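You operate a simulated robot arm through the tools that you are given. There is no shell and no other tool. Be economical: measure what you need, move in short steps, check, and stop when the job is done.

Carry out the task below with a simulated two-armed robot. There is one attempt and no reset: what you move stays moved.

JOB
Pump the red gym ball up to the 45 cm line and plug it again.
Fine: lay the plug in the plug dish, seat the orange nozzle in the valve, work the bench pump, then return the nozzle to its socket.

It is judged by the outcome, as a careful person would: the job done as asked, and still so three seconds after it is handed in. It fails if anything else is knocked over, pushed out of place, dropped, spilled or broken.

ROBOT AND FRAMES
Two 6-joint arms with two-finger parallel grippers on one trunk, on a base that drives. Base frame: it is fixed to the floor where the robot stands at the start and does not move with it; the origin is under the middle of the robot, x ahead of it, y to its left, z up; the surface under the hand at the start is at about z = 0.36. Units: m, degrees, N and s.
The left shoulder is at the start at [0.06, 0.187, 1.147], the right one opposite. With the tool pointing down near the work surface each hand reaches from about 0.1 to 0.34 m from the robot's upright axis, wherever it stands, measured 20 degrees to its own side. Places, roughly: bench pump handle [0.5, 0.3, 0.9]; orange fitting (4x7x8 cm) [0.6, 0.2, 0.8]; orange socket [0.6, 0.2, 0.8]; plug dish [0.4, 0.2, 0.6]; valve of the red gym ball [0.5, -0.1, 0.8]. Payload 1.57 kg a hand.
Tool frame (each hand has its own): the origin (TCP) lies between the finger pads and is the grasp point; the fingertips stand 0.03 m ahead of it; z points along the fingers, y is the line along which they close. Largest opening 0.11 m; finger width 0.024, thickness 0.012; the body of the gripper, 0.048 by 0.112 m, starts 0.078 m behind the TCP.
Orientation is that of the tool frame in the base frame, as [roll, pitch, yaw] about the fixed x, y, z axes, in that order (R = Rz(yaw) Ry(pitch) Rx(roll)). With the fingers straight down and closing along the base's y, the tool's x points along the base's -x, its y along +y and its z along -z.

CONTROLS
- The arms move only by the tool apply_moves. It takes "left_rows", "right_rows" or both (then of equal length, played together; a hand with none holds still); each is a list that holds one entry, the list of rows, each a list of 7 numbers: the turn, a rotation vector about the base's x, y, z in degrees, then the shift along the base's x, y, z in m, then the opening, from 0 (shut) to 1 (fully open). In form: [[[ax, ay, az, tx, ty, tz, claw], ...]]. A call has 1 to 20 rows; each row shifts and turns the commanded pose from where the row before left it. Each row takes 0.2 s and may step no farther than 0.05 m and 8.6 degrees from the row before; otherwise, or with a gripper value out of range, the whole call is refused. Where a pose cannot be reached the arm comes as near as it can. A force on the tool above 40 N (or 10 N above the force at the start of the call, whichever is more), or a blocked arm, ends the call early, and 0.2 s more pass. Each finger travels about 0.153 m/s and halts on what it meets, pressing with about 27 N; the grip force reading is that of the motor and also rises with nothing between the fingers. The clock runs only during rows and for 0.2 s after the last one: add rows that do not move to give the fingers time. The reply holds the time, the measured pose of the TCP, the force on the tool along the base axes, the opening and the grip force, in the units named above and with some noise, with the torque about the TCP (base axes, N m) and any sound that the robot's microphone picked up, and new pictures: "views" is both (left out), scene, wrist or none (wrist: the cameras of the hands that moved).
- Cameras (640 x 400 px; columns grow to the right, rows downward): "scene" is now at [0.0196, 0.0085, 1.6876]; the picture's right is [0.02, -1.00, 0.00], its down [-0.84, -0.02, -0.54] and it looks along [0.54, 0.01, -0.84] (base axes); focal length 270 px, centre (320, 200). "left" rides on the left gripper at [0.07, -0.016, -0.141] in its tool frame; the picture's right is [0.23, 0.97, 0.00], its down [-0.85, 0.20, -0.48] and it looks along [-0.47, 0.11, 0.88] (tool axes); focal length 222 px, centre (320, 200). "right" rides on the right gripper at [0.07, 0.016, -0.141] in its tool frame; the picture's right is [-0.23, 0.97, 0.00], its down [-0.86, -0.20, -0.48] and it looks along [-0.47, -0.11, 0.88] (tool axes); focal length 222 px, centre (320, 200). There is no depth. A picture from a camera that has moved, and an enlarged one, comes with that camera's place and axes in the base frame and with its lens. The place of the scene camera against the robot may be out by one fixed shift of up to 0.018 m in any direction.
- lift_body(by): slides the trunk up (or, below 0, down) by that many m; the arms and the scene camera ride with it, the base frame stays. It gives what a move gives, with no picture.
- steer(legs): drives the robot by 1 to 6 legs, each [ahead, left, turn to the left] in m, m and degrees, along the robot's own axes; the way and the turn of a leg run together, so that a leg with both is an arc; at most 1.5 m and 180 degrees a leg. The arms and the cameras ride along, it lands a little off, and it stops where it bumps. It gives what a move gives, and a new picture of the scene camera.
- head_to(pan, tilt): turns the head with the scene camera to pan (to the left, within 86 degrees either way) and tilt (down, from -29 to 69), counted from straight ahead of the robot. It gives what a move gives, and a new picture of the scene camera.
- inspect(camera, box): a new picture of the part [left, top, right, bottom] of that camera's present view, enlarged. It takes no simulated time.
- sign_off(): hands the job in; it is judged then, once.

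Work in short steps. Places have to be worked out from the pictures, the camera data and where the tool is seen: move nearer, look again, correct. Check each grasp and each placing, and mend what went wrong. You have 120 turns and 260 pictures in all, those below and enlarged ones among them. Open the grippers and draw the arms clear of the work before you hand the job in, unless the task says otherwise.

The tools are called as a command line: name --argument value ..., lists and objects as JSON in quotes. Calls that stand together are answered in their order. apply_moves: Moves the arms, as the interface text tells. Its arguments: {"type":"object","properties":{"left_rows":{"type":"array","items":{"type":"array","items":{"type":"array","items":{"type":"number"}}}},"right_rows":{"type":"array","items":{"type":"array","items":{"type":"array","items":{"type":"number"}}}},"views":{"type":"string","enum":["both","scene","wrist","none"]}},"required":[]} The other tools are called the same way: lift_body (by) slides the trunk up or down; steer (legs) drives the base; head_to (pan, tilt) turns the head that bears the scene camera; inspect (camera, box) takes an enlarged picture of a part of a camera's view; sign_off () hands the job in.

At the start:

```text
time_s: 0.0
left_ee_pos: [0.4265, 0.2658, 1.3107]
left_tool_rot: [179.9, 0.1, -180.0]
left_wrist_force: [-0.2, -0.3, 0.4]
left_wrist_torque: [0.01, 0.01, 0.03]
left_grip_width: 0.1098
left_grasp_force: 0.0
right_ee_pos: [0.4578, -0.0956, 1.2632]
right_tool_rot: [180.0, 0.0, 179.9]
right_wrist_force: [0.3, 0.0, 0.7]
right_wrist_torque: [0.01, 0.01, 0.02]
right_grip_width: 0.1098
right_grasp_force: 0.1
trunk travel left (down, up): [-0.775, 0.215]
robot x, y, heading: [-0.0019, -0.0029, 0.1]
head pan, tilt: [1.2, 57.6]
```

scene: 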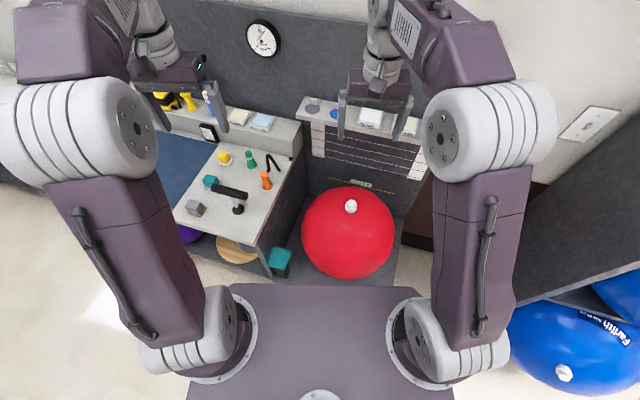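
right: 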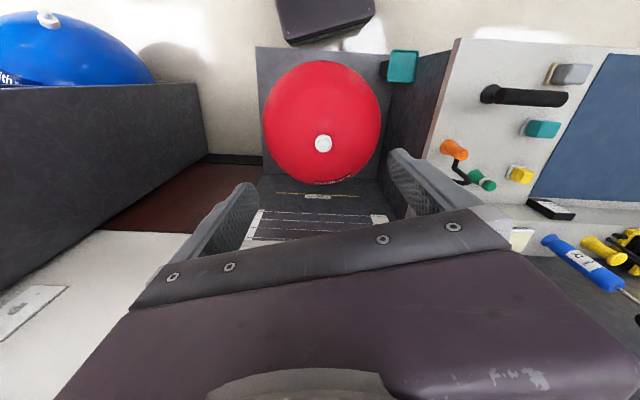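
left: 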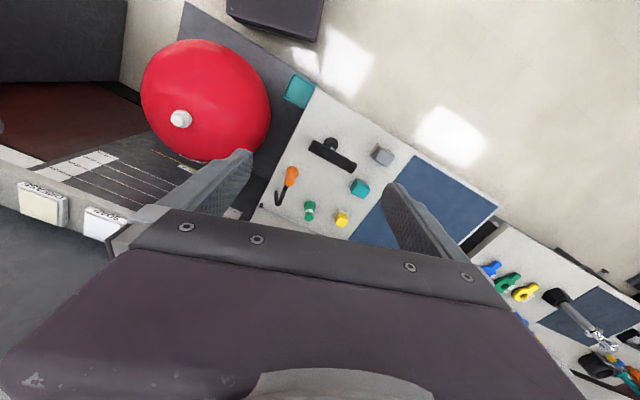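

I start by enlarging the views of the ball, the scale behind it and the bench.

inspect --camera "scene" --box '[160, 80, 320, 280]'

inspect --camera "scene" --box '[280, 90, 440, 290]'

inspect --camera "left" --box '[120, 20, 440, 240]'

```text
2.00 times, centred on (240, 180) of scene
camera zoom: at [0.0196, 0.0085, 1.6876], right [0.02, -1.0, 0.0], down [-0.84, -0.02, -0.54], along [0.54, 0.01, -0.84], focal length 539 px, centre (480, 240)
```

zoom: 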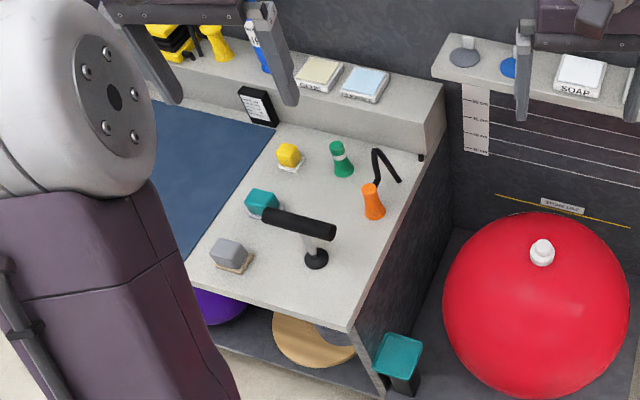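

```text
2.00 times, centred on (360, 190) of scene
camera zoom: at [0.0196, 0.0085, 1.6876], right [0.02, -1.0, 0.0], down [-0.84, -0.02, -0.54], along [0.54, 0.01, -0.84], focal length 539 px, centre (240, 220)
```

zoom: 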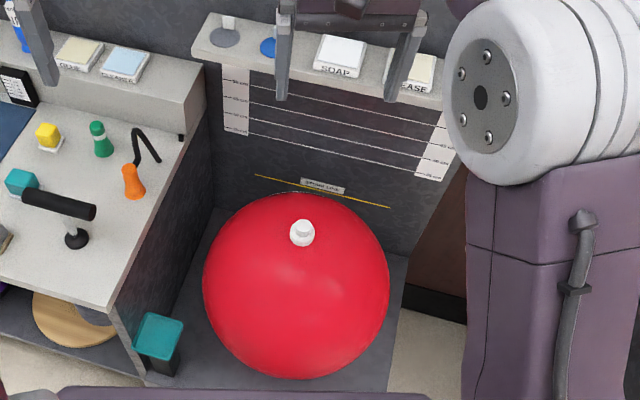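

```text
1.82 times, centred on (280, 130) of left
camera zoom: at [0.3577, 0.2477, 1.4509], right [-0.23, 0.97, 0.0], down [0.85, 0.2, 0.48], along [0.47, 0.11, -0.88], focal length 404 px, centre (393, 327)
```

zoom: 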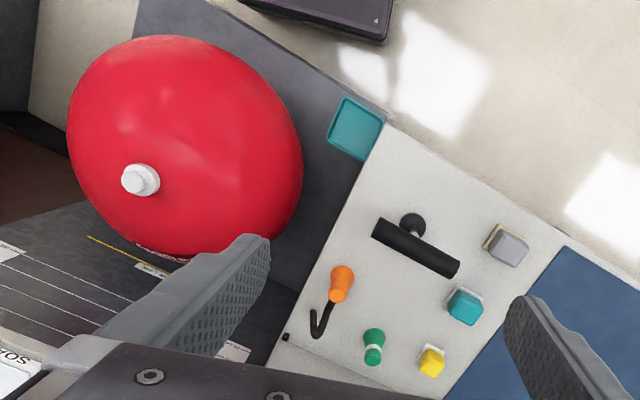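

Next I read the labels: the scale behind the ball, its yellow line and the small print.

inspect --camera "scene" --box '[330, 165, 390, 205]'

inspect --camera "scene" --box '[375, 120, 435, 185]'

inspect --camera "scene" --box '[200, 140, 300, 220]'

inspect --camera "scene" --box '[295, 85, 375, 140]'

```text
10.00 times, centred on (360, 185) of scene
camera zoom: at [0.0196, 0.0085, 1.6876], right [0.02, -1.0, 0.0], down [-0.84, -0.02, -0.54], along [0.54, 0.01, -0.84], focal length 2697 px, centre (-80, 350)
```

zoom: 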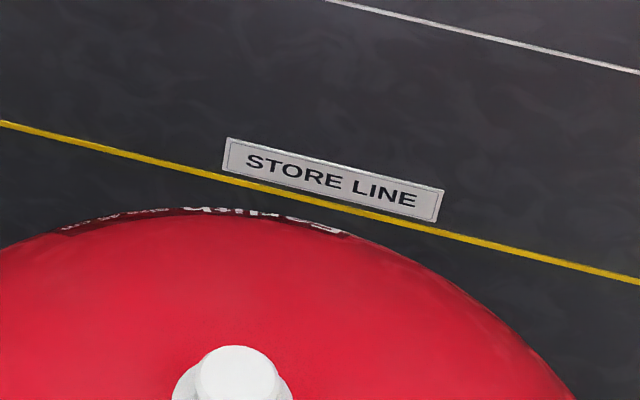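

```text
6.15 times, centred on (405, 152) of scene
camera zoom: at [0.0196, 0.0085, 1.6876], right [0.02, -1.0, 0.0], down [-0.84, -0.02, -0.54], along [0.54, 0.01, -0.84], focal length 1660 px, centre (-203, 492)
```

zoom: 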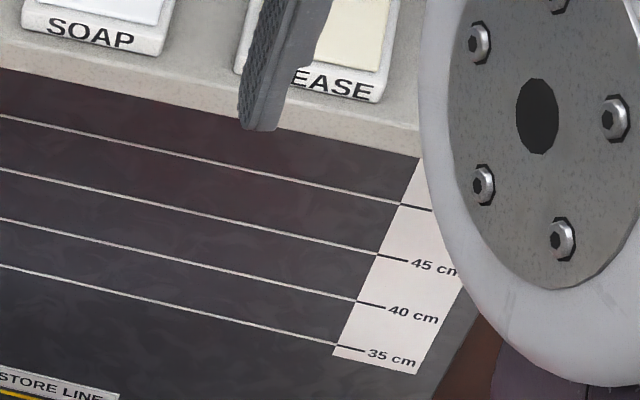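

```text
5.00 times, centred on (250, 180) of scene
camera zoom: at [0.0196, 0.0085, 1.6876], right [0.02, -1.0, 0.0], down [-0.84, -0.02, -0.54], along [0.54, 0.01, -0.84], focal length 1348 px, centre (670, 300)
```

zoom: 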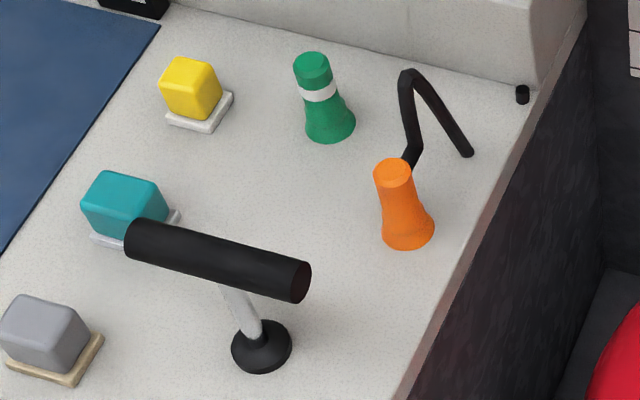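

```text
7.27 times, centred on (335, 112) of scene
camera zoom: at [0.0196, 0.0085, 1.6876], right [0.02, -1.0, 0.0], down [-0.84, -0.02, -0.54], along [0.54, 0.01, -0.84], focal length 1961 px, centre (211, 836)
```

zoom: 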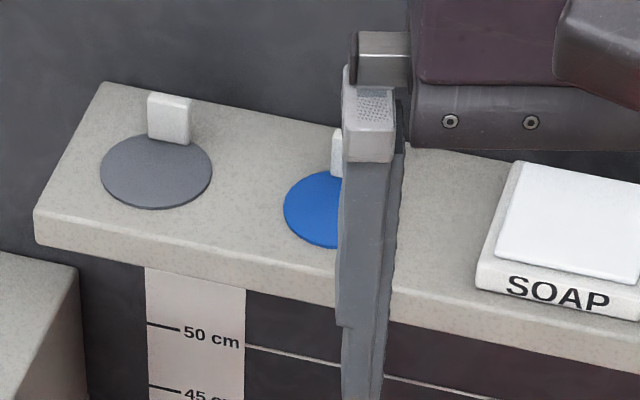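

The plug, nozzle and pump look to be at about [0.545,-0.10,0.82], [0.63,0.225,0.88 top] and [0.517,0.315,0.92], and the dish at about [0.43,0.18,0.6]. I lower the trunk part way, staying clear of everything, and look again.

lift_body --by -0.25

apply_moves --right_rows '[[[0, 0, 0, 0, 0, 0, 1]]]' --left_rows '[[[0, 0, 0, 0, 0, 0, 1]]]' --views "both"

```text
time_s: 2.6
left_ee_pos: [0.4274, 0.2657, 1.0604]
left_tool_rot: [179.9, 0.1, 180.0]
left_wrist_force: [-0.2, -0.2, 0.8]
left_wrist_torque: [0.01, -0.03, -0.02]
left_grip_width: 0.1101
left_grasp_force: 0.0
right_ee_pos: [0.458, -0.0967, 1.0148]
right_tool_rot: [180.0, 0.1, 180.0]
right_wrist_force: [1.2, 0.1, -0.4]
right_wrist_torque: [-0.01, 0.05, 0.01]
right_grip_width: 0.1101
right_grasp_force: 0.0
trunk travel left (down, up): [-0.525, 0.465]
robot x, y, heading: [-0.0, -0.0007, -0.2]
head pan, tilt: [1.2, 57.6]
```

```text
time_s: 3.0
left_ee_pos: [0.4273, 0.2655, 1.0601]
left_tool_rot: [179.9, 0.2, 179.9]
left_wrist_force: [0.8, 0.0, -0.3]
left_wrist_torque: [0.02, 0.0, 0.0]
left_grip_width: 0.1098
left_grasp_force: 0.0
right_ee_pos: [0.4575, -0.0963, 1.0145]
right_tool_rot: [179.9, 0.0, -180.0]
right_wrist_force: [-0.8, 0.1, -0.2]
right_wrist_torque: [0.01, 0.01, 0.0]
right_grip_width: 0.11
right_grasp_force: 0.1
trunk travel left (down, up): [-0.525, 0.465]
robot x, y, heading: [0.0007, 0.0006, 0.1]
head pan, tilt: [1.2, 57.6]
camera scene: at [0.0195, 0.0085, 1.4377], right [0.02, -1.0, 0.0], down [-0.84, -0.02, -0.54], along [0.54, 0.01, -0.84], focal length 270 px, centre (320, 200)
camera right: at [0.3887, -0.0791, 1.1553], right [0.23, 0.97, 0.0], down [0.86, -0.2, 0.48], along [0.47, -0.11, -0.88], focal length 222 px, centre (320, 200)
camera left: at [0.3577, 0.2478, 1.2009], right [-0.23, 0.97, 0.0], down [0.85, 0.2, 0.48], along [0.47, 0.11, -0.88], focal length 222 px, centre (320, 200)
```

scene: 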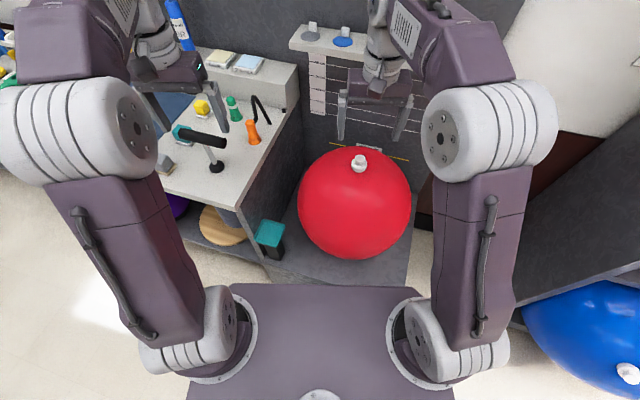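
right: 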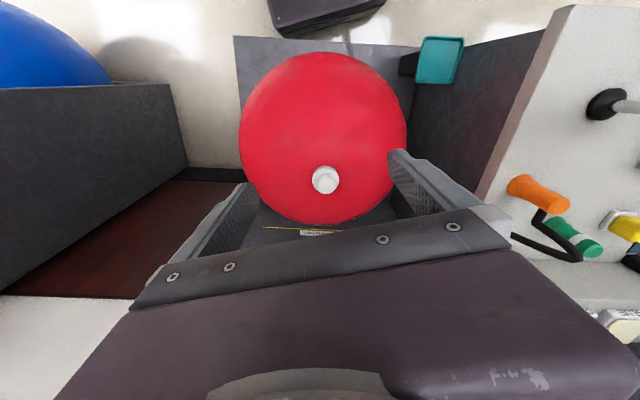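
left: 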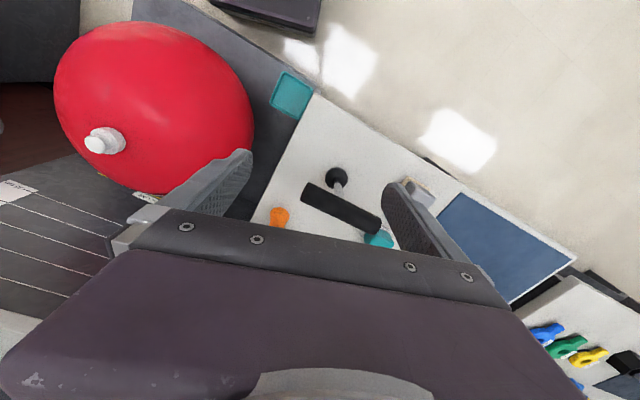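

The plug sits close to [0.537,-0.103,0.81]. I zoom on the plug and the nozzle for their shapes.

inspect --camera "right" --box '[285, 145, 365, 205]'

inspect --camera "right" --box '[480, 150, 640, 270]'

inspect --camera "scene" --box '[150, 70, 310, 190]'

inspect --camera "scene" --box '[320, 120, 420, 190]'

```text
6.67 times, centred on (325, 175) of right
camera zoom: at [0.3887, -0.0791, 1.1553], right [0.23, 0.97, 0.0], down [0.86, -0.2, 0.48], along [0.47, -0.11, -0.88], focal length 1481 px, centre (287, 367)
```

zoom: 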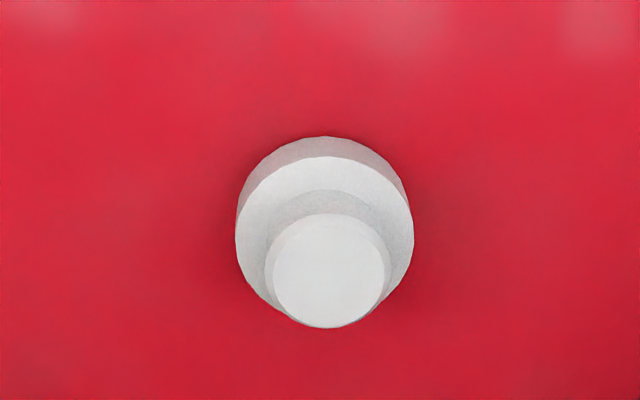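

```text
3.33 times, centred on (560, 210) of right
camera zoom: at [0.3887, -0.0791, 1.1553], right [0.23, 0.97, 0.0], down [0.86, -0.2, 0.48], along [0.47, -0.11, -0.88], focal length 740 px, centre (-480, 167)
```

zoom: 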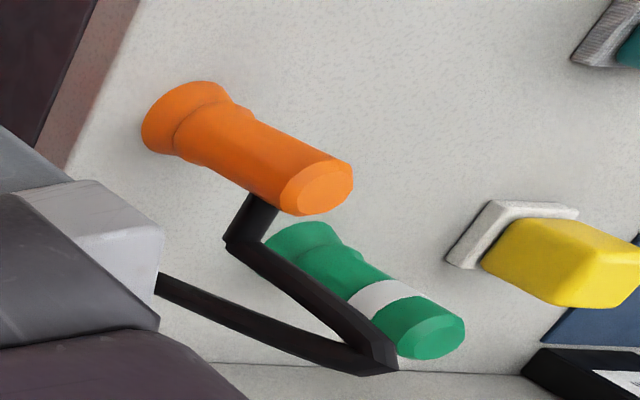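

```text
3.33 times, centred on (230, 130) of scene
camera zoom: at [0.0195, 0.0085, 1.4377], right [0.02, -1.0, 0.0], down [-0.84, -0.02, -0.54], along [0.54, 0.01, -0.84], focal length 899 px, centre (620, 433)
```

zoom: 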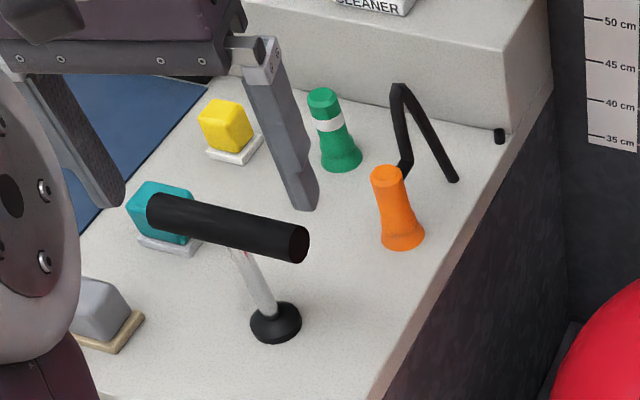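

```text
5.71 times, centred on (370, 155) of scene
camera zoom: at [0.0195, 0.0085, 1.4377], right [0.02, -1.0, 0.0], down [-0.84, -0.02, -0.54], along [0.54, 0.01, -0.84], focal length 1541 px, centre (34, 457)
```

zoom: 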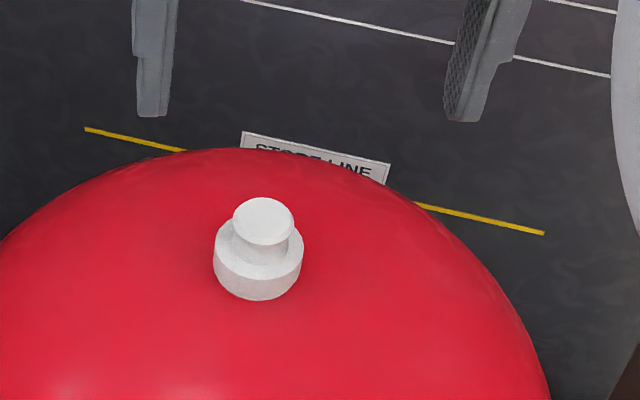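

The knob of the plug is about 28 mm wide, standing on a wider white boss. I bring the right hand above it, with the fingers well over the ball.

apply_moves --right_rows '[[[0, 0, 0, 0.027, -0.002, 0, 1], [0, 0, 0, 0.027, -0.002, 0, 1], [0, 0, 0, 0.026, -0.002, -0.03, 1], [0, 0, 0, 0, 0, -0.04, 1], [0, 0, 0, 0, 0, -0.03, 1]]]'

```text
time_s: 4.2
left_ee_pos: [0.4275, 0.2657, 1.0589]
left_tool_rot: [179.9, 0.2, 180.0]
left_wrist_force: [-0.2, 0.0, 0.4]
left_wrist_torque: [-0.03, 0.03, -0.01]
left_grip_width: 0.1099
left_grasp_force: 0.0
right_ee_pos: [0.538, -0.1047, 0.9121]
right_tool_rot: [180.0, -0.1, -180.0]
right_wrist_force: [-0.1, -0.1, -0.4]
right_wrist_torque: [0.02, 0.02, 0.01]
right_grip_width: 0.11
right_grasp_force: 0.1
trunk travel left (down, up): [-0.525, 0.465]
robot x, y, heading: [-0.0039, 0.0017, -0.2]
head pan, tilt: [1.2, 57.6]
camera scene: at [0.0206, 0.0085, 1.4376], right [0.02, -1.0, 0.0], down [-0.84, -0.02, -0.53], along [0.53, 0.01, -0.84], focal length 270 px, centre (320, 200)
camera right: at [0.4677, -0.0862, 1.0528], right [0.23, 0.97, 0.0], down [0.86, -0.2, 0.48], along [0.47, -0.11, -0.88], focal length 222 px, centre (320, 200)
```

scene: 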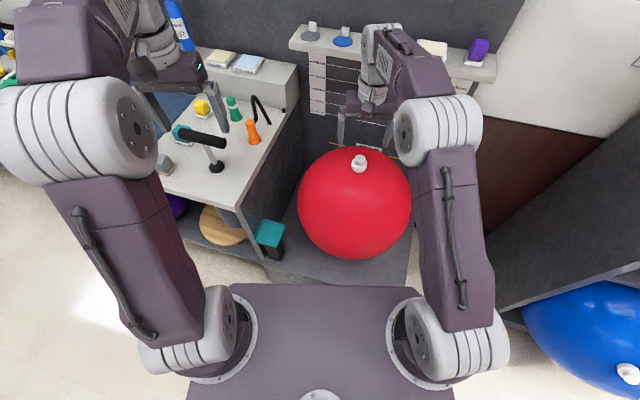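
right: 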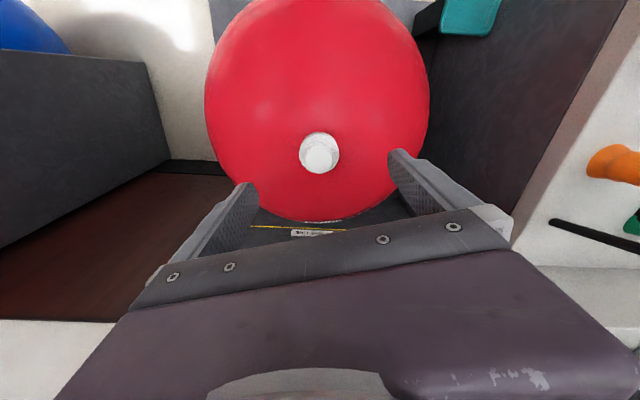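

The knob's top is near [0.534,-0.1025,0.835]. I zoom to refine that before going down.

inspect --camera "right" --box '[280, 125, 360, 175]'

inspect --camera "scene" --box '[340, 140, 380, 180]'

```text
8.00 times, centred on (320, 150) of right
camera zoom: at [0.4677, -0.0862, 1.0528], right [0.23, 0.97, 0.0], down [0.86, -0.2, 0.48], along [0.47, -0.11, -0.88], focal length 1777 px, centre (320, 600)
```

zoom: 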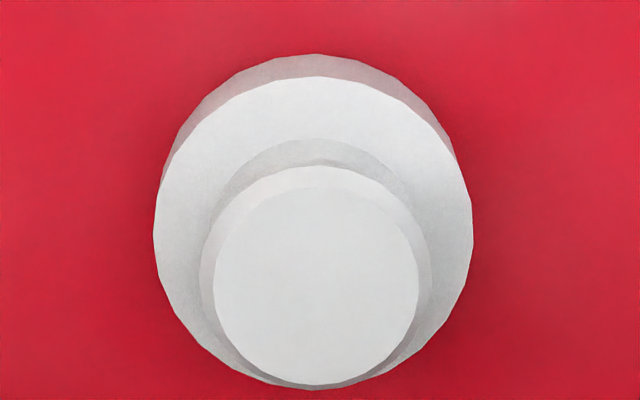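

```text
10.00 times, centred on (360, 160) of scene
camera zoom: at [0.0206, 0.0085, 1.4376], right [0.02, -1.0, 0.0], down [-0.84, -0.02, -0.53], along [0.53, 0.01, -0.84], focal length 2697 px, centre (-80, 600)
```

zoom: 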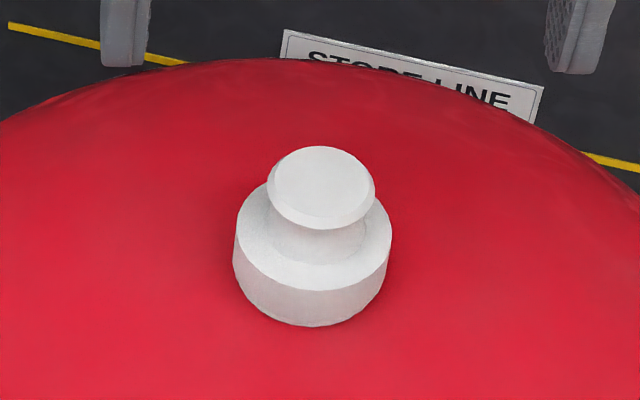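

Best estimate of the knob top is [0.541,-0.104,0.825±0.02]. The open fingers straddle it, so I go down 4 cm and triangulate again.

apply_moves --right_rows '[[[0, 0, 0, 0, 0, -0.02, 1], [0, 0, 0, 0, 0, -0.02, 1], [0, 0, 0, 0, 0, 0, 1]]]' --views "none"

inspect --camera "right" --box '[240, 90, 440, 215]'

inspect --camera "scene" --box '[330, 110, 410, 180]'

```text
time_s: 5.0
left_ee_pos: [0.426, 0.266, 1.0598]
left_tool_rot: [179.9, 0.1, 179.9]
left_wrist_force: [0.2, -0.4, 0.4]
left_wrist_torque: [0.04, -0.03, 0.01]
left_grip_width: 0.1102
left_grasp_force: 0.1
right_ee_pos: [0.5385, -0.1032, 0.8753]
right_tool_rot: [179.9, 0.0, 180.0]
right_wrist_force: [-0.2, -0.4, 0.7]
right_wrist_torque: [0.02, -0.03, 0.01]
right_grip_width: 0.1099
right_grasp_force: 0.1
trunk travel left (down, up): [-0.525, 0.465]
robot x, y, heading: [0.0027, 0.0009, -0.0]
head pan, tilt: [1.2, 57.6]
```

```text
3.20 times, centred on (340, 152) of right
camera zoom: at [0.4684, -0.0857, 1.0154], right [0.23, 0.97, 0.0], down [0.86, -0.2, 0.48], along [0.47, -0.11, -0.88], focal length 711 px, centre (256, 352)
```

zoom: 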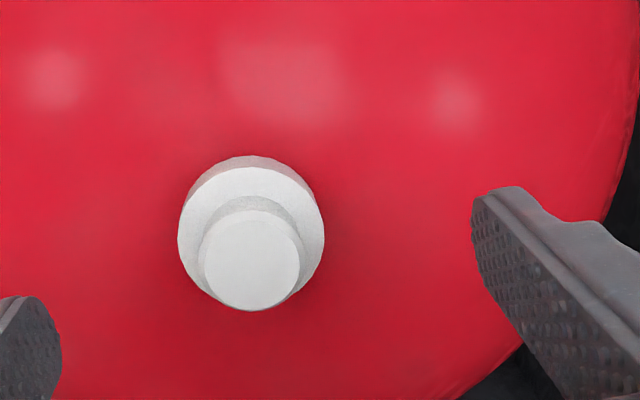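

```text
5.71 times, centred on (370, 145) of scene
camera zoom: at [0.0192, 0.0086, 1.4376], right [0.02, -1.0, 0.0], down [-0.84, -0.02, -0.54], along [0.54, 0.01, -0.84], focal length 1541 px, centre (34, 514)
```

zoom: 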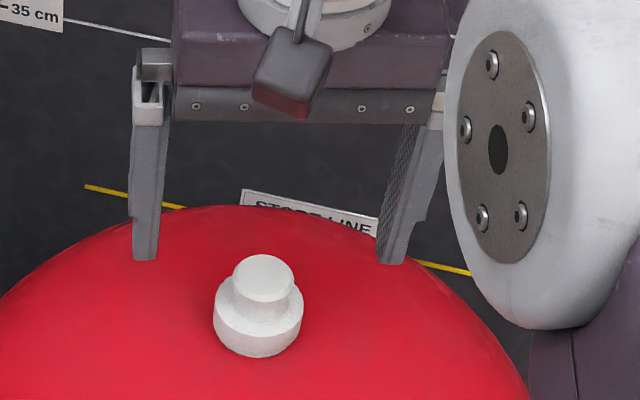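

After correcting the scene camera with the seen fingertips, the knob's top comes out at about [0.538,-0.103,0.832]. I lower the tips to about z 0.813 and look.

apply_moves --right_rows '[[[0, 0, 0, 0, 0, -0.016, 1], [0, 0, 0, 0, 0, -0.016, 1], [0, 0, 0, 0, 0, 0, 0.5], [0, 0, 0, 0, 0, 0, 0.5]]]' --views "none"

inspect --camera "right" --box '[240, 80, 400, 190]'

inspect --camera "scene" --box '[335, 130, 395, 180]'

```text
time_s: 6.0
left_ee_pos: [0.4277, 0.2659, 1.0606]
left_tool_rot: [179.9, 0.0, 180.0]
left_wrist_force: [0.4, 0.2, 0.6]
left_wrist_torque: [-0.03, 0.01, -0.01]
left_grip_width: 0.11
left_grasp_force: 0.0
right_ee_pos: [0.539, -0.1023, 0.8426]
right_tool_rot: [179.9, 0.0, 180.0]
right_wrist_force: [0.7, 0.3, -0.1]
right_wrist_torque: [0.0, -0.01, 0.01]
right_grip_width: 0.0547
right_grasp_force: 0.1
trunk travel left (down, up): [-0.525, 0.465]
robot x, y, heading: [-0.0006, -0.0, 0.1]
head pan, tilt: [1.2, 57.6]
```

```text
3.64 times, centred on (320, 135) of right
camera zoom: at [0.4693, -0.0849, 0.9842], right [0.23, 0.97, 0.0], down [0.86, -0.2, 0.48], along [0.47, -0.11, -0.88], focal length 808 px, centre (320, 436)
```

zoom: 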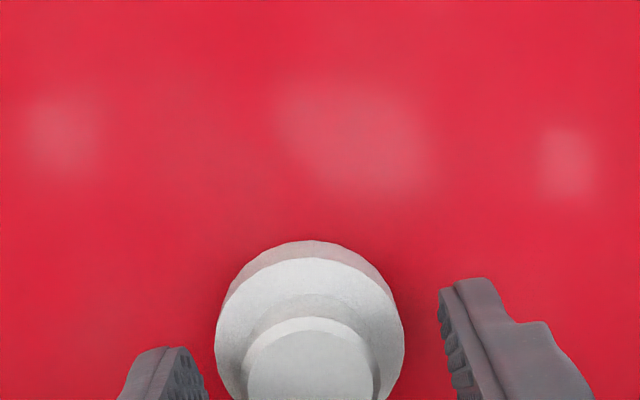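

```text
8.00 times, centred on (365, 155) of scene
camera zoom: at [0.0196, 0.0085, 1.4376], right [0.02, -1.0, 0.0], down [-0.84, -0.02, -0.54], along [0.54, 0.01, -0.84], focal length 2158 px, centre (-40, 560)
```

zoom: 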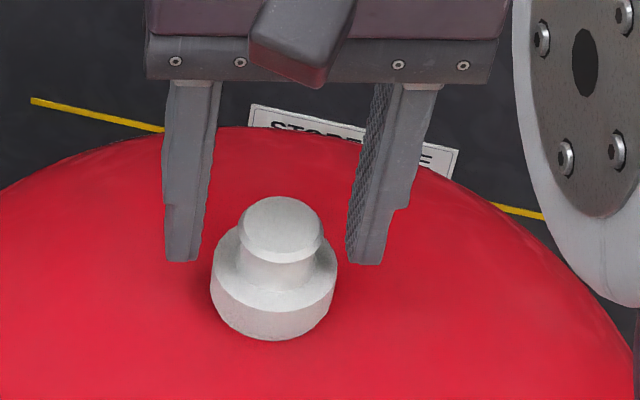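

The fingers flank the knob with the tips just above the boss, centred to about 2 mm. I close the grip.

apply_moves --right_rows '[[[0, 0, 0, 0, -0.001, 0, 0.3], [0, 0, 0, 0, 0, 0, 0.1], [0, 0, 0, 0, 0, 0, 0.1], [0, 0, 0, 0, 0, 0, 0.1]]]' --views "none"

inspect --camera "scene" --box '[335, 130, 395, 180]'

```text
time_s: 7.0
left_ee_pos: [0.4271, 0.266, 1.0601]
left_tool_rot: [179.9, 0.1, -180.0]
left_wrist_force: [-0.1, 0.5, 0.3]
left_wrist_torque: [0.04, -0.02, -0.01]
left_grip_width: 0.1102
left_grasp_force: 0.1
right_ee_pos: [0.5383, -0.1039, 0.8432]
right_tool_rot: [179.9, 0.0, -180.0]
right_wrist_force: [-0.9, -2.2, 0.5]
right_wrist_torque: [-0.23, -0.04, 0.0]
right_grip_width: 0.0239
right_grasp_force: 26.8
trunk travel left (down, up): [-0.525, 0.465]
robot x, y, heading: [-0.0028, 0.0017, 0.0]
head pan, tilt: [1.2, 57.6]
```

```text
8.00 times, centred on (365, 155) of scene
camera zoom: at [0.0195, 0.0082, 1.4376], right [0.02, -1.0, 0.0], down [-0.84, -0.02, -0.54], along [0.54, 0.01, -0.84], focal length 2158 px, centre (-40, 560)
```

zoom: 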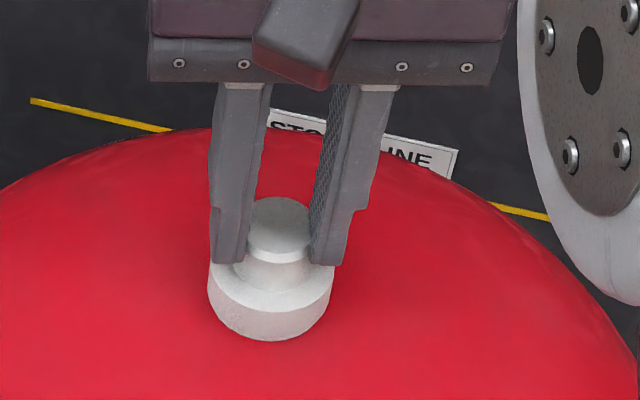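

The knob is held at 24 mm. I pull straight up in small steps, watching the force.

apply_moves --right_rows '[[[0, 0, 0, 0, 0, 0.006, 0.1], [0, 0, 0, 0, 0, 0.008, 0.1], [0, 0, 0, 0, 0, 0.01, 0.1], [0, 0, 0, 0, 0, 0.015, 0.1]]]' --views "none"

inspect --camera "scene" --box '[325, 110, 405, 180]'

```text
time_s: 8.0
left_ee_pos: [0.426, 0.2652, 1.06]
left_tool_rot: [179.9, 0.1, 180.0]
left_wrist_force: [-1.3, -0.5, -0.4]
left_wrist_torque: [-0.02, -0.04, -0.02]
left_grip_width: 0.1098
left_grasp_force: 0.2
right_ee_pos: [0.5378, -0.1064, 0.8812]
right_tool_rot: [-180.0, 0.0, -180.0]
right_wrist_force: [0.0, 0.1, 0.0]
right_wrist_torque: [0.02, -0.02, -0.03]
right_grip_width: 0.0237
right_grasp_force: 27.2
trunk travel left (down, up): [-0.525, 0.465]
robot x, y, heading: [0.0036, -0.0, -0.1]
head pan, tilt: [1.2, 57.6]
heard: snap
```

```text
5.71 times, centred on (365, 145) of scene
camera zoom: at [0.0193, 0.0086, 1.4376], right [0.02, -1.0, 0.0], down [-0.84, -0.02, -0.54], along [0.54, 0.01, -0.84], focal length 1541 px, centre (63, 514)
```

zoom: 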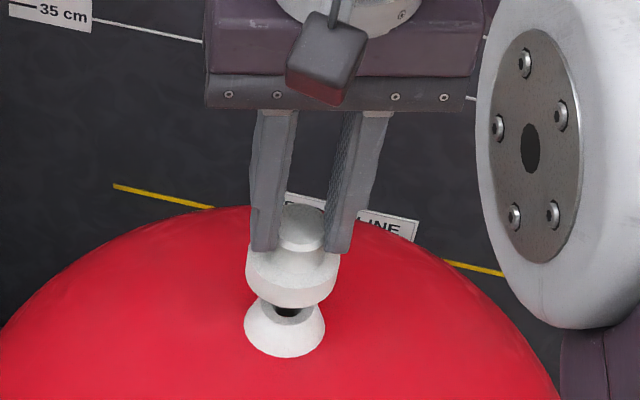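

The plug came off with a snap, leaving a cone valve with a hole. I raise it and move the left arm aside so the right can come to the dish.

apply_moves --right_rows '[[[0, 0, 0, 0, 0, 0.03, 0.1], [0, 0, 0, 0, 0, 0.04, 0.1], [0, 0, 0, 0, 0, 0.04, 0.1], [0, 0, 0, -0.02, 0.03, 0.02, 0.1], [0, 0, 0, -0.02, 0.04, 0, 0.1]]]' --left_rows '[[[0, 0, 0, 0, 0.04, 0.02, 1], [0, 0, 0, 0, 0.04, 0.02, 1], [0, 0, 0, 0, 0.04, 0.02, 1], [0, 0, 0, -0.01, 0.04, 0.02, 1], [0, 0, 0, -0.02, 0.03, 0, 1]]]' --views "both"

```text
time_s: 9.2
left_ee_pos: [0.3714, 0.442, 1.1097]
left_tool_rot: [-180.0, 0.1, -180.0]
left_wrist_force: [-0.3, 0.2, 1.0]
left_wrist_torque: [-0.02, 0.03, -0.03]
left_grip_width: 0.1098
left_grasp_force: 0.0
left hand out of reach, approached as far as the arm can: row 3, 4
right_ee_pos: [0.4937, -0.0306, 1.0099]
right_tool_rot: [-179.9, -0.1, -180.0]
right_wrist_force: [-0.2, 0.7, -0.5]
right_wrist_torque: [0.0, -0.04, 0.02]
right_grip_width: 0.0239
right_grasp_force: 26.7
trunk travel left (down, up): [-0.525, 0.465]
robot x, y, heading: [0.0, 0.0026, -0.1]
head pan, tilt: [1.2, 57.6]
camera scene: at [0.0191, 0.0112, 1.4376], right [0.02, -1.0, 0.0], down [-0.84, -0.02, -0.54], along [0.54, 0.01, -0.84], focal length 270 px, centre (320, 200)
camera right: at [0.4251, -0.0134, 1.1516], right [0.23, 0.97, 0.0], down [0.86, -0.2, 0.48], along [0.47, -0.11, -0.88], focal length 222 px, centre (320, 200)
camera left: at [0.3009, 0.4248, 1.2501], right [-0.23, 0.97, 0.0], down [0.85, 0.2, 0.48], along [0.47, 0.11, -0.88], focal length 222 px, centre (320, 200)
```

scene: 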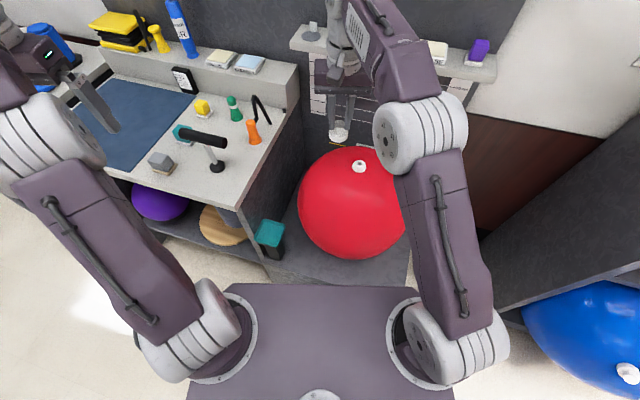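
right: 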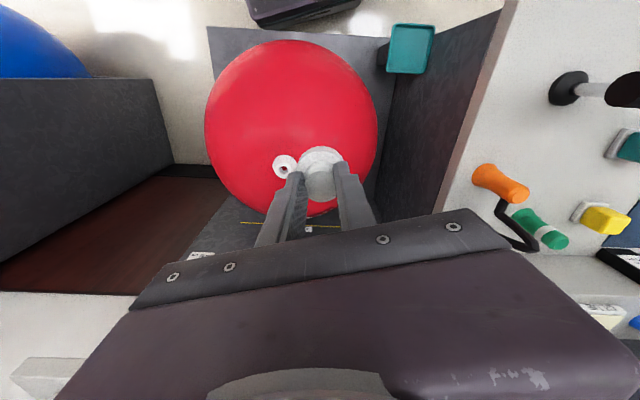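
left: 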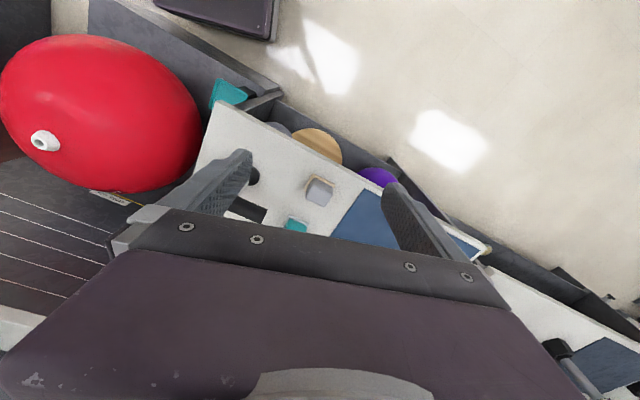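

The dish comes out near [0.412,0.182,0.6], hugging the bench side, whose edge runs at yaw about -16°. I swing the right hand above it while turning it +74° so its thin side faces the bench.

apply_moves --right_rows '[[[0, 0, 8.2, -0.0095, 0.0225, 0, 0.1], [0, 0, 8.2, -0.0095, 0.0225, 0, 0.1], [0, 0, 8.2, -0.0095, 0.0225, 0, 0.1], [0, 0, 8.2, -0.0095, 0.0225, 0, 0.1], [0, 0, 8.2, -0.0095, 0.0225, 0, 0.1], [0, 0, 8.2, -0.0095, 0.0225, 0, 0.1], [0, 0, 8.2, -0.0095, 0.0225, 0, 0.1], [0, 0, 8.2, -0.0095, 0.0225, 0, 0.1], [0, 0, 8.2, -0.0095, 0.0225, 0, 0.1], [0, 0, 0, 0, 0, 0, 0.1]]]' --views "both"

```text
time_s: 11.4
left_ee_pos: [0.3713, 0.4402, 1.1118]
left_tool_rot: [179.9, 0.2, -179.9]
left_wrist_force: [0.3, -0.9, -0.5]
left_wrist_torque: [0.02, -0.02, 0.01]
left_grip_width: 0.1102
left_grasp_force: 0.0
right_ee_pos: [0.3966, 0.1569, 0.9996]
right_tool_rot: [-179.9, 0.0, -106.0]
right_wrist_force: [-0.4, 0.1, -0.5]
right_wrist_torque: [0.01, -0.01, 0.03]
right_grip_width: 0.0239
right_grasp_force: 27.2
right hand out of reach, approached as far as the arm can: row 7, 8, 9
trunk travel left (down, up): [-0.525, 0.465]
robot x, y, heading: [0.0006, 0.0008, 0.2]
head pan, tilt: [1.2, 57.6]
camera scene: at [0.0194, 0.008, 1.4376], right [0.02, -1.0, 0.0], down [-0.84, -0.02, -0.54], along [0.54, 0.01, -0.84], focal length 270 px, centre (320, 200)
camera right: at [0.3629, 0.0951, 1.1409], right [-0.87, 0.49, 0.0], down [0.43, 0.77, 0.48], along [0.23, 0.42, -0.88], focal length 222 px, centre (320, 200)
```

scene: 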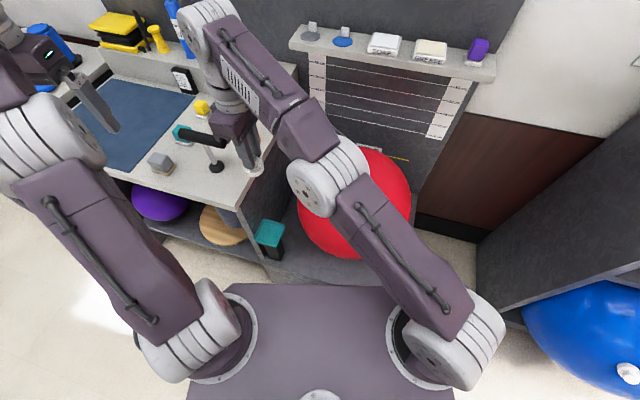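
right: 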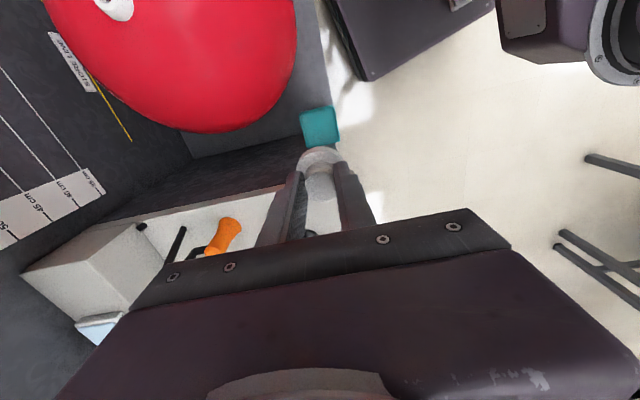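

The right arm is at its limit reaching across. I draw it back toward the middle, then drive the robot 0.2 m to the left so the right shoulder faces the dish.

apply_moves --right_rows '[[[0, 0, 0, 0, -0.04, 0, 0.1], [0, 0, 0, 0, -0.04, 0, 0.1], [0, 0, 0, 0, -0.04, 0.0, 0.1], [0, 0, 0, 0, -0.04, 0.0, 0.1], [0, 0, 0, 0, -0.03, 0.0, 0.1]]]' --views "none"

steer --legs '[[0, 0.2, 0]]'

```text
time_s: 12.6
left_ee_pos: [0.3705, 0.4398, 1.1101]
left_tool_rot: [179.7, 0.2, 180.0]
left_wrist_force: [-0.4, -0.1, 0.0]
left_wrist_torque: [0.01, 0.0, -0.02]
left_grip_width: 0.1101
left_grasp_force: 0.1
right_ee_pos: [0.4026, -0.0368, 1.0004]
right_tool_rot: [179.9, -0.1, -106.2]
right_wrist_force: [0.4, -0.3, 0.1]
right_wrist_torque: [0.03, 0.02, -0.02]
right_grip_width: 0.0237
right_grasp_force: 27.0
trunk travel left (down, up): [-0.525, 0.465]
robot x, y, heading: [-0.0003, 0.0014, -0.2]
head pan, tilt: [1.2, 57.6]
```

```text
time_s: 14.2
left_ee_pos: [0.3723, 0.634, 1.1104]
left_tool_rot: [179.8, 0.2, 179.8]
left_wrist_force: [1.2, 1.1, -0.1]
left_wrist_torque: [-0.02, 0.03, 0.0]
left_grip_width: 0.1098
left_grasp_force: 0.1
right_ee_pos: [0.4022, 0.1577, 1.0006]
right_tool_rot: [179.9, 0.0, -106.3]
right_wrist_force: [-0.8, -0.6, 0.4]
right_wrist_torque: [-0.03, 0.02, 0.01]
right_grip_width: 0.024
right_grasp_force: 27.0
trunk travel left (down, up): [-0.525, 0.465]
robot x, y, heading: [-0.0005, 0.1945, -0.4]
head pan, tilt: [1.2, 57.6]
camera scene: at [0.0198, 0.2033, 1.4376], right [0.02, -1.0, 0.0], down [-0.84, -0.02, -0.54], along [0.54, 0.01, -0.84], focal length 270 px, centre (320, 200)
```

scene: 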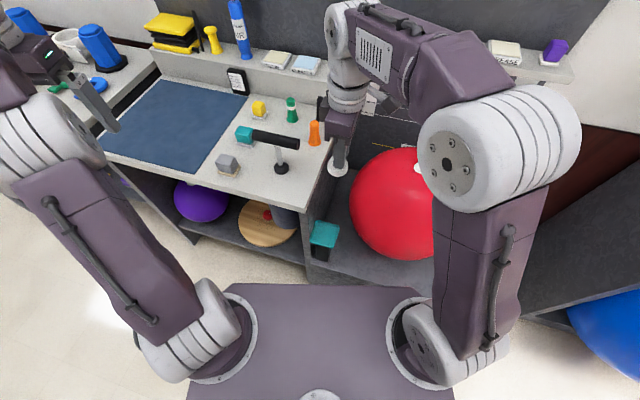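

The right hand is now almost over the dish with plenty of reach. I descend to z about 0.8, aiming slightly to the ball side of the dish centre, and look.

apply_moves --right_rows '[[[0, 0, 0, 0.003, 0.007, -0.04, 0.1], [0, 0, 0, 0.003, 0.007, -0.04, 0.1], [0, 0, 0, 0, 0, -0.04, 0.1], [0, 0, 0, 0, 0, -0.04, 0.1], [0, 0, 0, 0, 0, -0.03, 0.1], [0, 0, 0, 0, 0, 0, 0.1]]]' --views "both"

```text
time_s: 15.6
left_ee_pos: [0.3725, 0.6332, 1.1094]
left_tool_rot: [179.9, 0.2, 179.8]
left_wrist_force: [-0.5, -0.3, -0.5]
left_wrist_torque: [0.02, -0.01, -0.01]
left_grip_width: 0.11
left_grasp_force: 0.1
right_ee_pos: [0.4094, 0.1696, 0.8054]
right_tool_rot: [180.0, 0.0, -106.4]
right_wrist_force: [0.1, -0.1, 0.0]
right_wrist_torque: [0.0, -0.05, 0.01]
right_grip_width: 0.0236
right_grasp_force: 26.6
trunk travel left (down, up): [-0.525, 0.465]
robot x, y, heading: [-0.0013, 0.1985, -0.2]
head pan, tilt: [1.2, 57.6]
camera scene: at [0.0195, 0.2026, 1.4376], right [0.02, -1.0, 0.0], down [-0.84, -0.02, -0.54], along [0.54, 0.01, -0.84], focal length 270 px, centre (320, 200)
camera right: at [0.3745, 0.109, 0.9483], right [-0.87, 0.49, 0.0], down [0.43, 0.76, 0.48], along [0.24, 0.42, -0.88], focal length 222 px, centre (320, 200)
```

scene: 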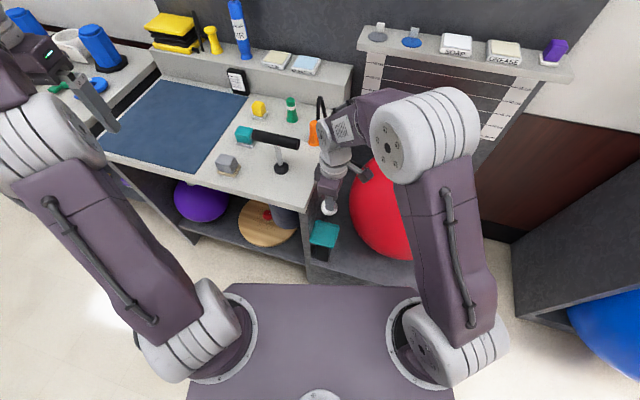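
right: 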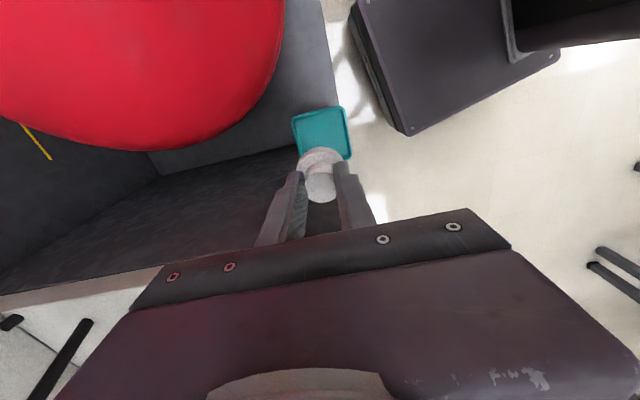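

The dish centre is confirmed at about [0.412,0.182] and it is about 8 cm wide. I shift slightly toward it, lower 9 cm and look again.

apply_moves --right_rows '[[[0, 0, 0, 0.002, 0.006, -0.03, 0.1], [0, 0, 0, 0, 0, -0.03, 0.1], [0, 0, 0, 0, 0, -0.03, 0.1], [0, 0, 0, 0, 0, 0, 0.1]]]' --views "wrist"

inspect --camera "scene" --box '[280, 140, 380, 270]'

```text
time_s: 16.6
left_ee_pos: [0.3723, 0.6331, 1.1104]
left_tool_rot: [179.9, 0.2, 179.8]
left_wrist_force: [-0.2, -0.1, -0.7]
left_wrist_torque: [-0.01, -0.01, 0.01]
left_grip_width: 0.1101
left_grasp_force: 0.1
right_ee_pos: [0.4116, 0.1788, 0.7174]
right_tool_rot: [180.0, 0.0, -106.3]
right_wrist_force: [0.4, -0.6, 0.2]
right_wrist_torque: [0.01, 0.02, -0.01]
right_grip_width: 0.0238
right_grasp_force: 27.5
trunk travel left (down, up): [-0.525, 0.465]
robot x, y, heading: [0.0022, 0.1951, -0.2]
head pan, tilt: [1.2, 57.6]
camera right: at [0.3768, 0.118, 0.8594], right [-0.87, 0.49, 0.0], down [0.43, 0.76, 0.48], along [0.24, 0.42, -0.88], focal length 222 px, centre (320, 200)
```

right: 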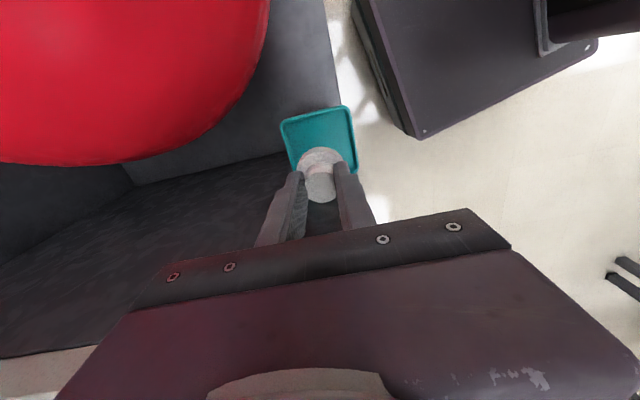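

```text
3.08 times, centred on (330, 205) of scene
camera zoom: at [0.0194, 0.2026, 1.4376], right [0.02, -1.0, 0.0], down [-0.84, -0.02, -0.54], along [0.54, 0.01, -0.84], focal length 830 px, centre (289, 185)
```

zoom: 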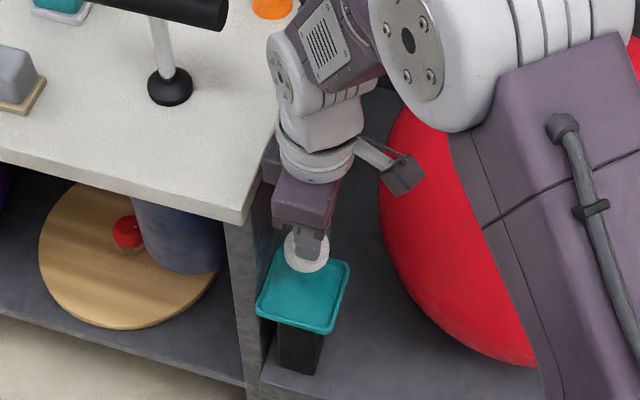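

The plug is just above the dish; the wrist is close to the bench edge, so I shift 5 mm away from the bench and lower 3 cm in small steps.

apply_moves --right_rows '[[[0, 0, 0, -0.001, -0.005, -0.005, 0.1], [0, 0, 0, 0, 0, -0.012, 0.1], [0, 0, 0, 0, 0, -0.012, 0.1], [0, 0, 0, 0, 0, 0, 0.1]]]' --views "none"

inspect --camera "scene" --box '[290, 170, 370, 260]'

inspect --camera "right" --box '[240, 80, 400, 240]'

```text
time_s: 17.6
left_ee_pos: [0.3748, 0.6343, 1.1104]
left_tool_rot: [180.0, 0.1, 179.7]
left_wrist_force: [0.1, 0.1, -0.3]
left_wrist_torque: [0.01, 0.01, 0.02]
left_grip_width: 0.1099
left_grasp_force: 0.0
right_ee_pos: [0.4111, 0.1732, 0.6923]
right_tool_rot: [-179.9, 0.0, -106.4]
right_wrist_force: [0.9, 1.0, -1.2]
right_wrist_torque: [0.03, 0.01, 0.01]
right_grip_width: 0.0241
right_grasp_force: 26.9
trunk travel left (down, up): [-0.525, 0.465]
robot x, y, heading: [0.0032, 0.1934, -0.1]
head pan, tilt: [1.2, 57.6]
```

```text
4.44 times, centred on (330, 215) of scene
camera zoom: at [0.0197, 0.2026, 1.4376], right [0.02, -1.0, 0.0], down [-0.84, -0.02, -0.54], along [0.54, 0.01, -0.84], focal length 1199 px, centre (276, 133)
```

zoom: 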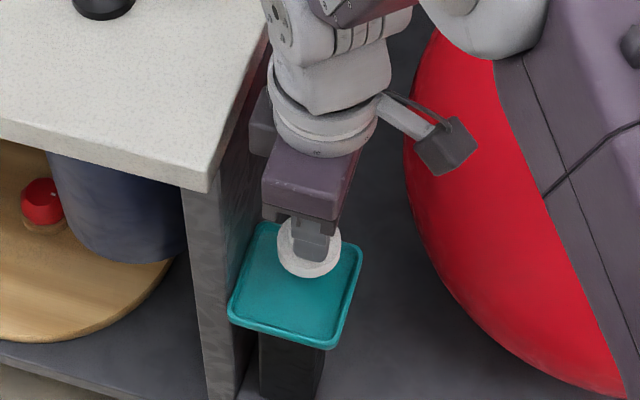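

```text
2.50 times, centred on (320, 160) of right
camera zoom: at [0.376, 0.1114, 0.833], right [-0.87, 0.49, 0.0], down [0.43, 0.76, 0.48], along [0.24, 0.42, -0.88], focal length 555 px, centre (320, 300)
```

zoom: 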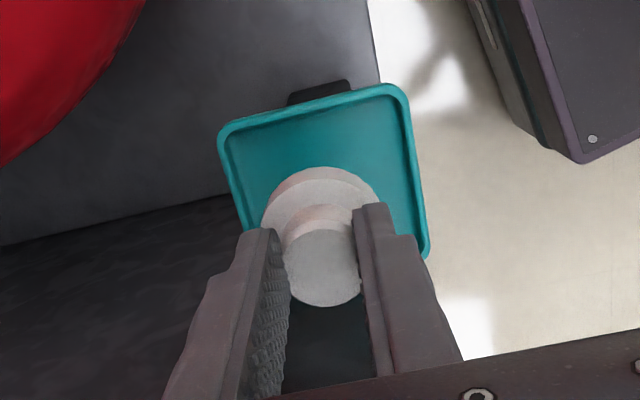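

The plug is heading for the middle of the dish, still a few centimetres above. I continue down in 1 cm steps and watch for contact force.

apply_moves --right_rows '[[[0, 0, 0, 0, 0, -0.01, 0.1], [0, 0, 0, 0, 0, -0.01, 0.1], [0, 0, 0, 0, 0, 0, 0.1]]]' --views "none"

inspect --camera "scene" --box '[290, 170, 370, 260]'

```text
time_s: 18.4
left_ee_pos: [0.3734, 0.6327, 1.1105]
left_tool_rot: [179.9, 0.3, 179.8]
left_wrist_force: [0.2, 1.5, -0.1]
left_wrist_torque: [0.0, 0.0, 0.0]
left_grip_width: 0.1098
left_grasp_force: 0.2
right_ee_pos: [0.4093, 0.1719, 0.6734]
right_tool_rot: [179.9, 0.0, -106.5]
right_wrist_force: [-0.1, -0.4, 0.6]
right_wrist_torque: [0.03, -0.01, 0.02]
right_grip_width: 0.024
right_grasp_force: 27.5
trunk travel left (down, up): [-0.525, 0.465]
robot x, y, heading: [-0.0008, 0.194, -0.2]
head pan, tilt: [1.2, 57.6]
```

```text
4.44 times, centred on (330, 215) of scene
camera zoom: at [0.0198, 0.2026, 1.4376], right [0.02, -1.0, 0.0], down [-0.84, -0.02, -0.54], along [0.54, 0.01, -0.84], focal length 1199 px, centre (276, 133)
```

zoom: 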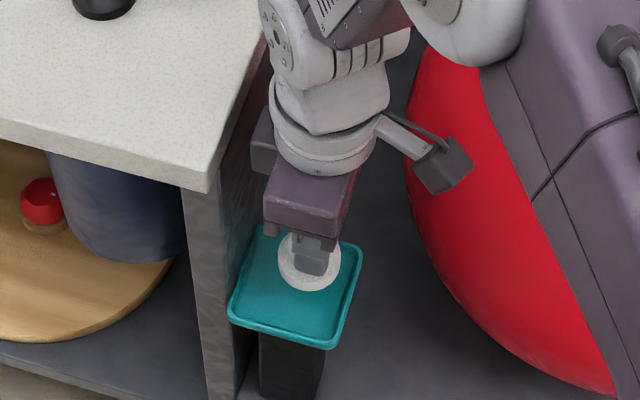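

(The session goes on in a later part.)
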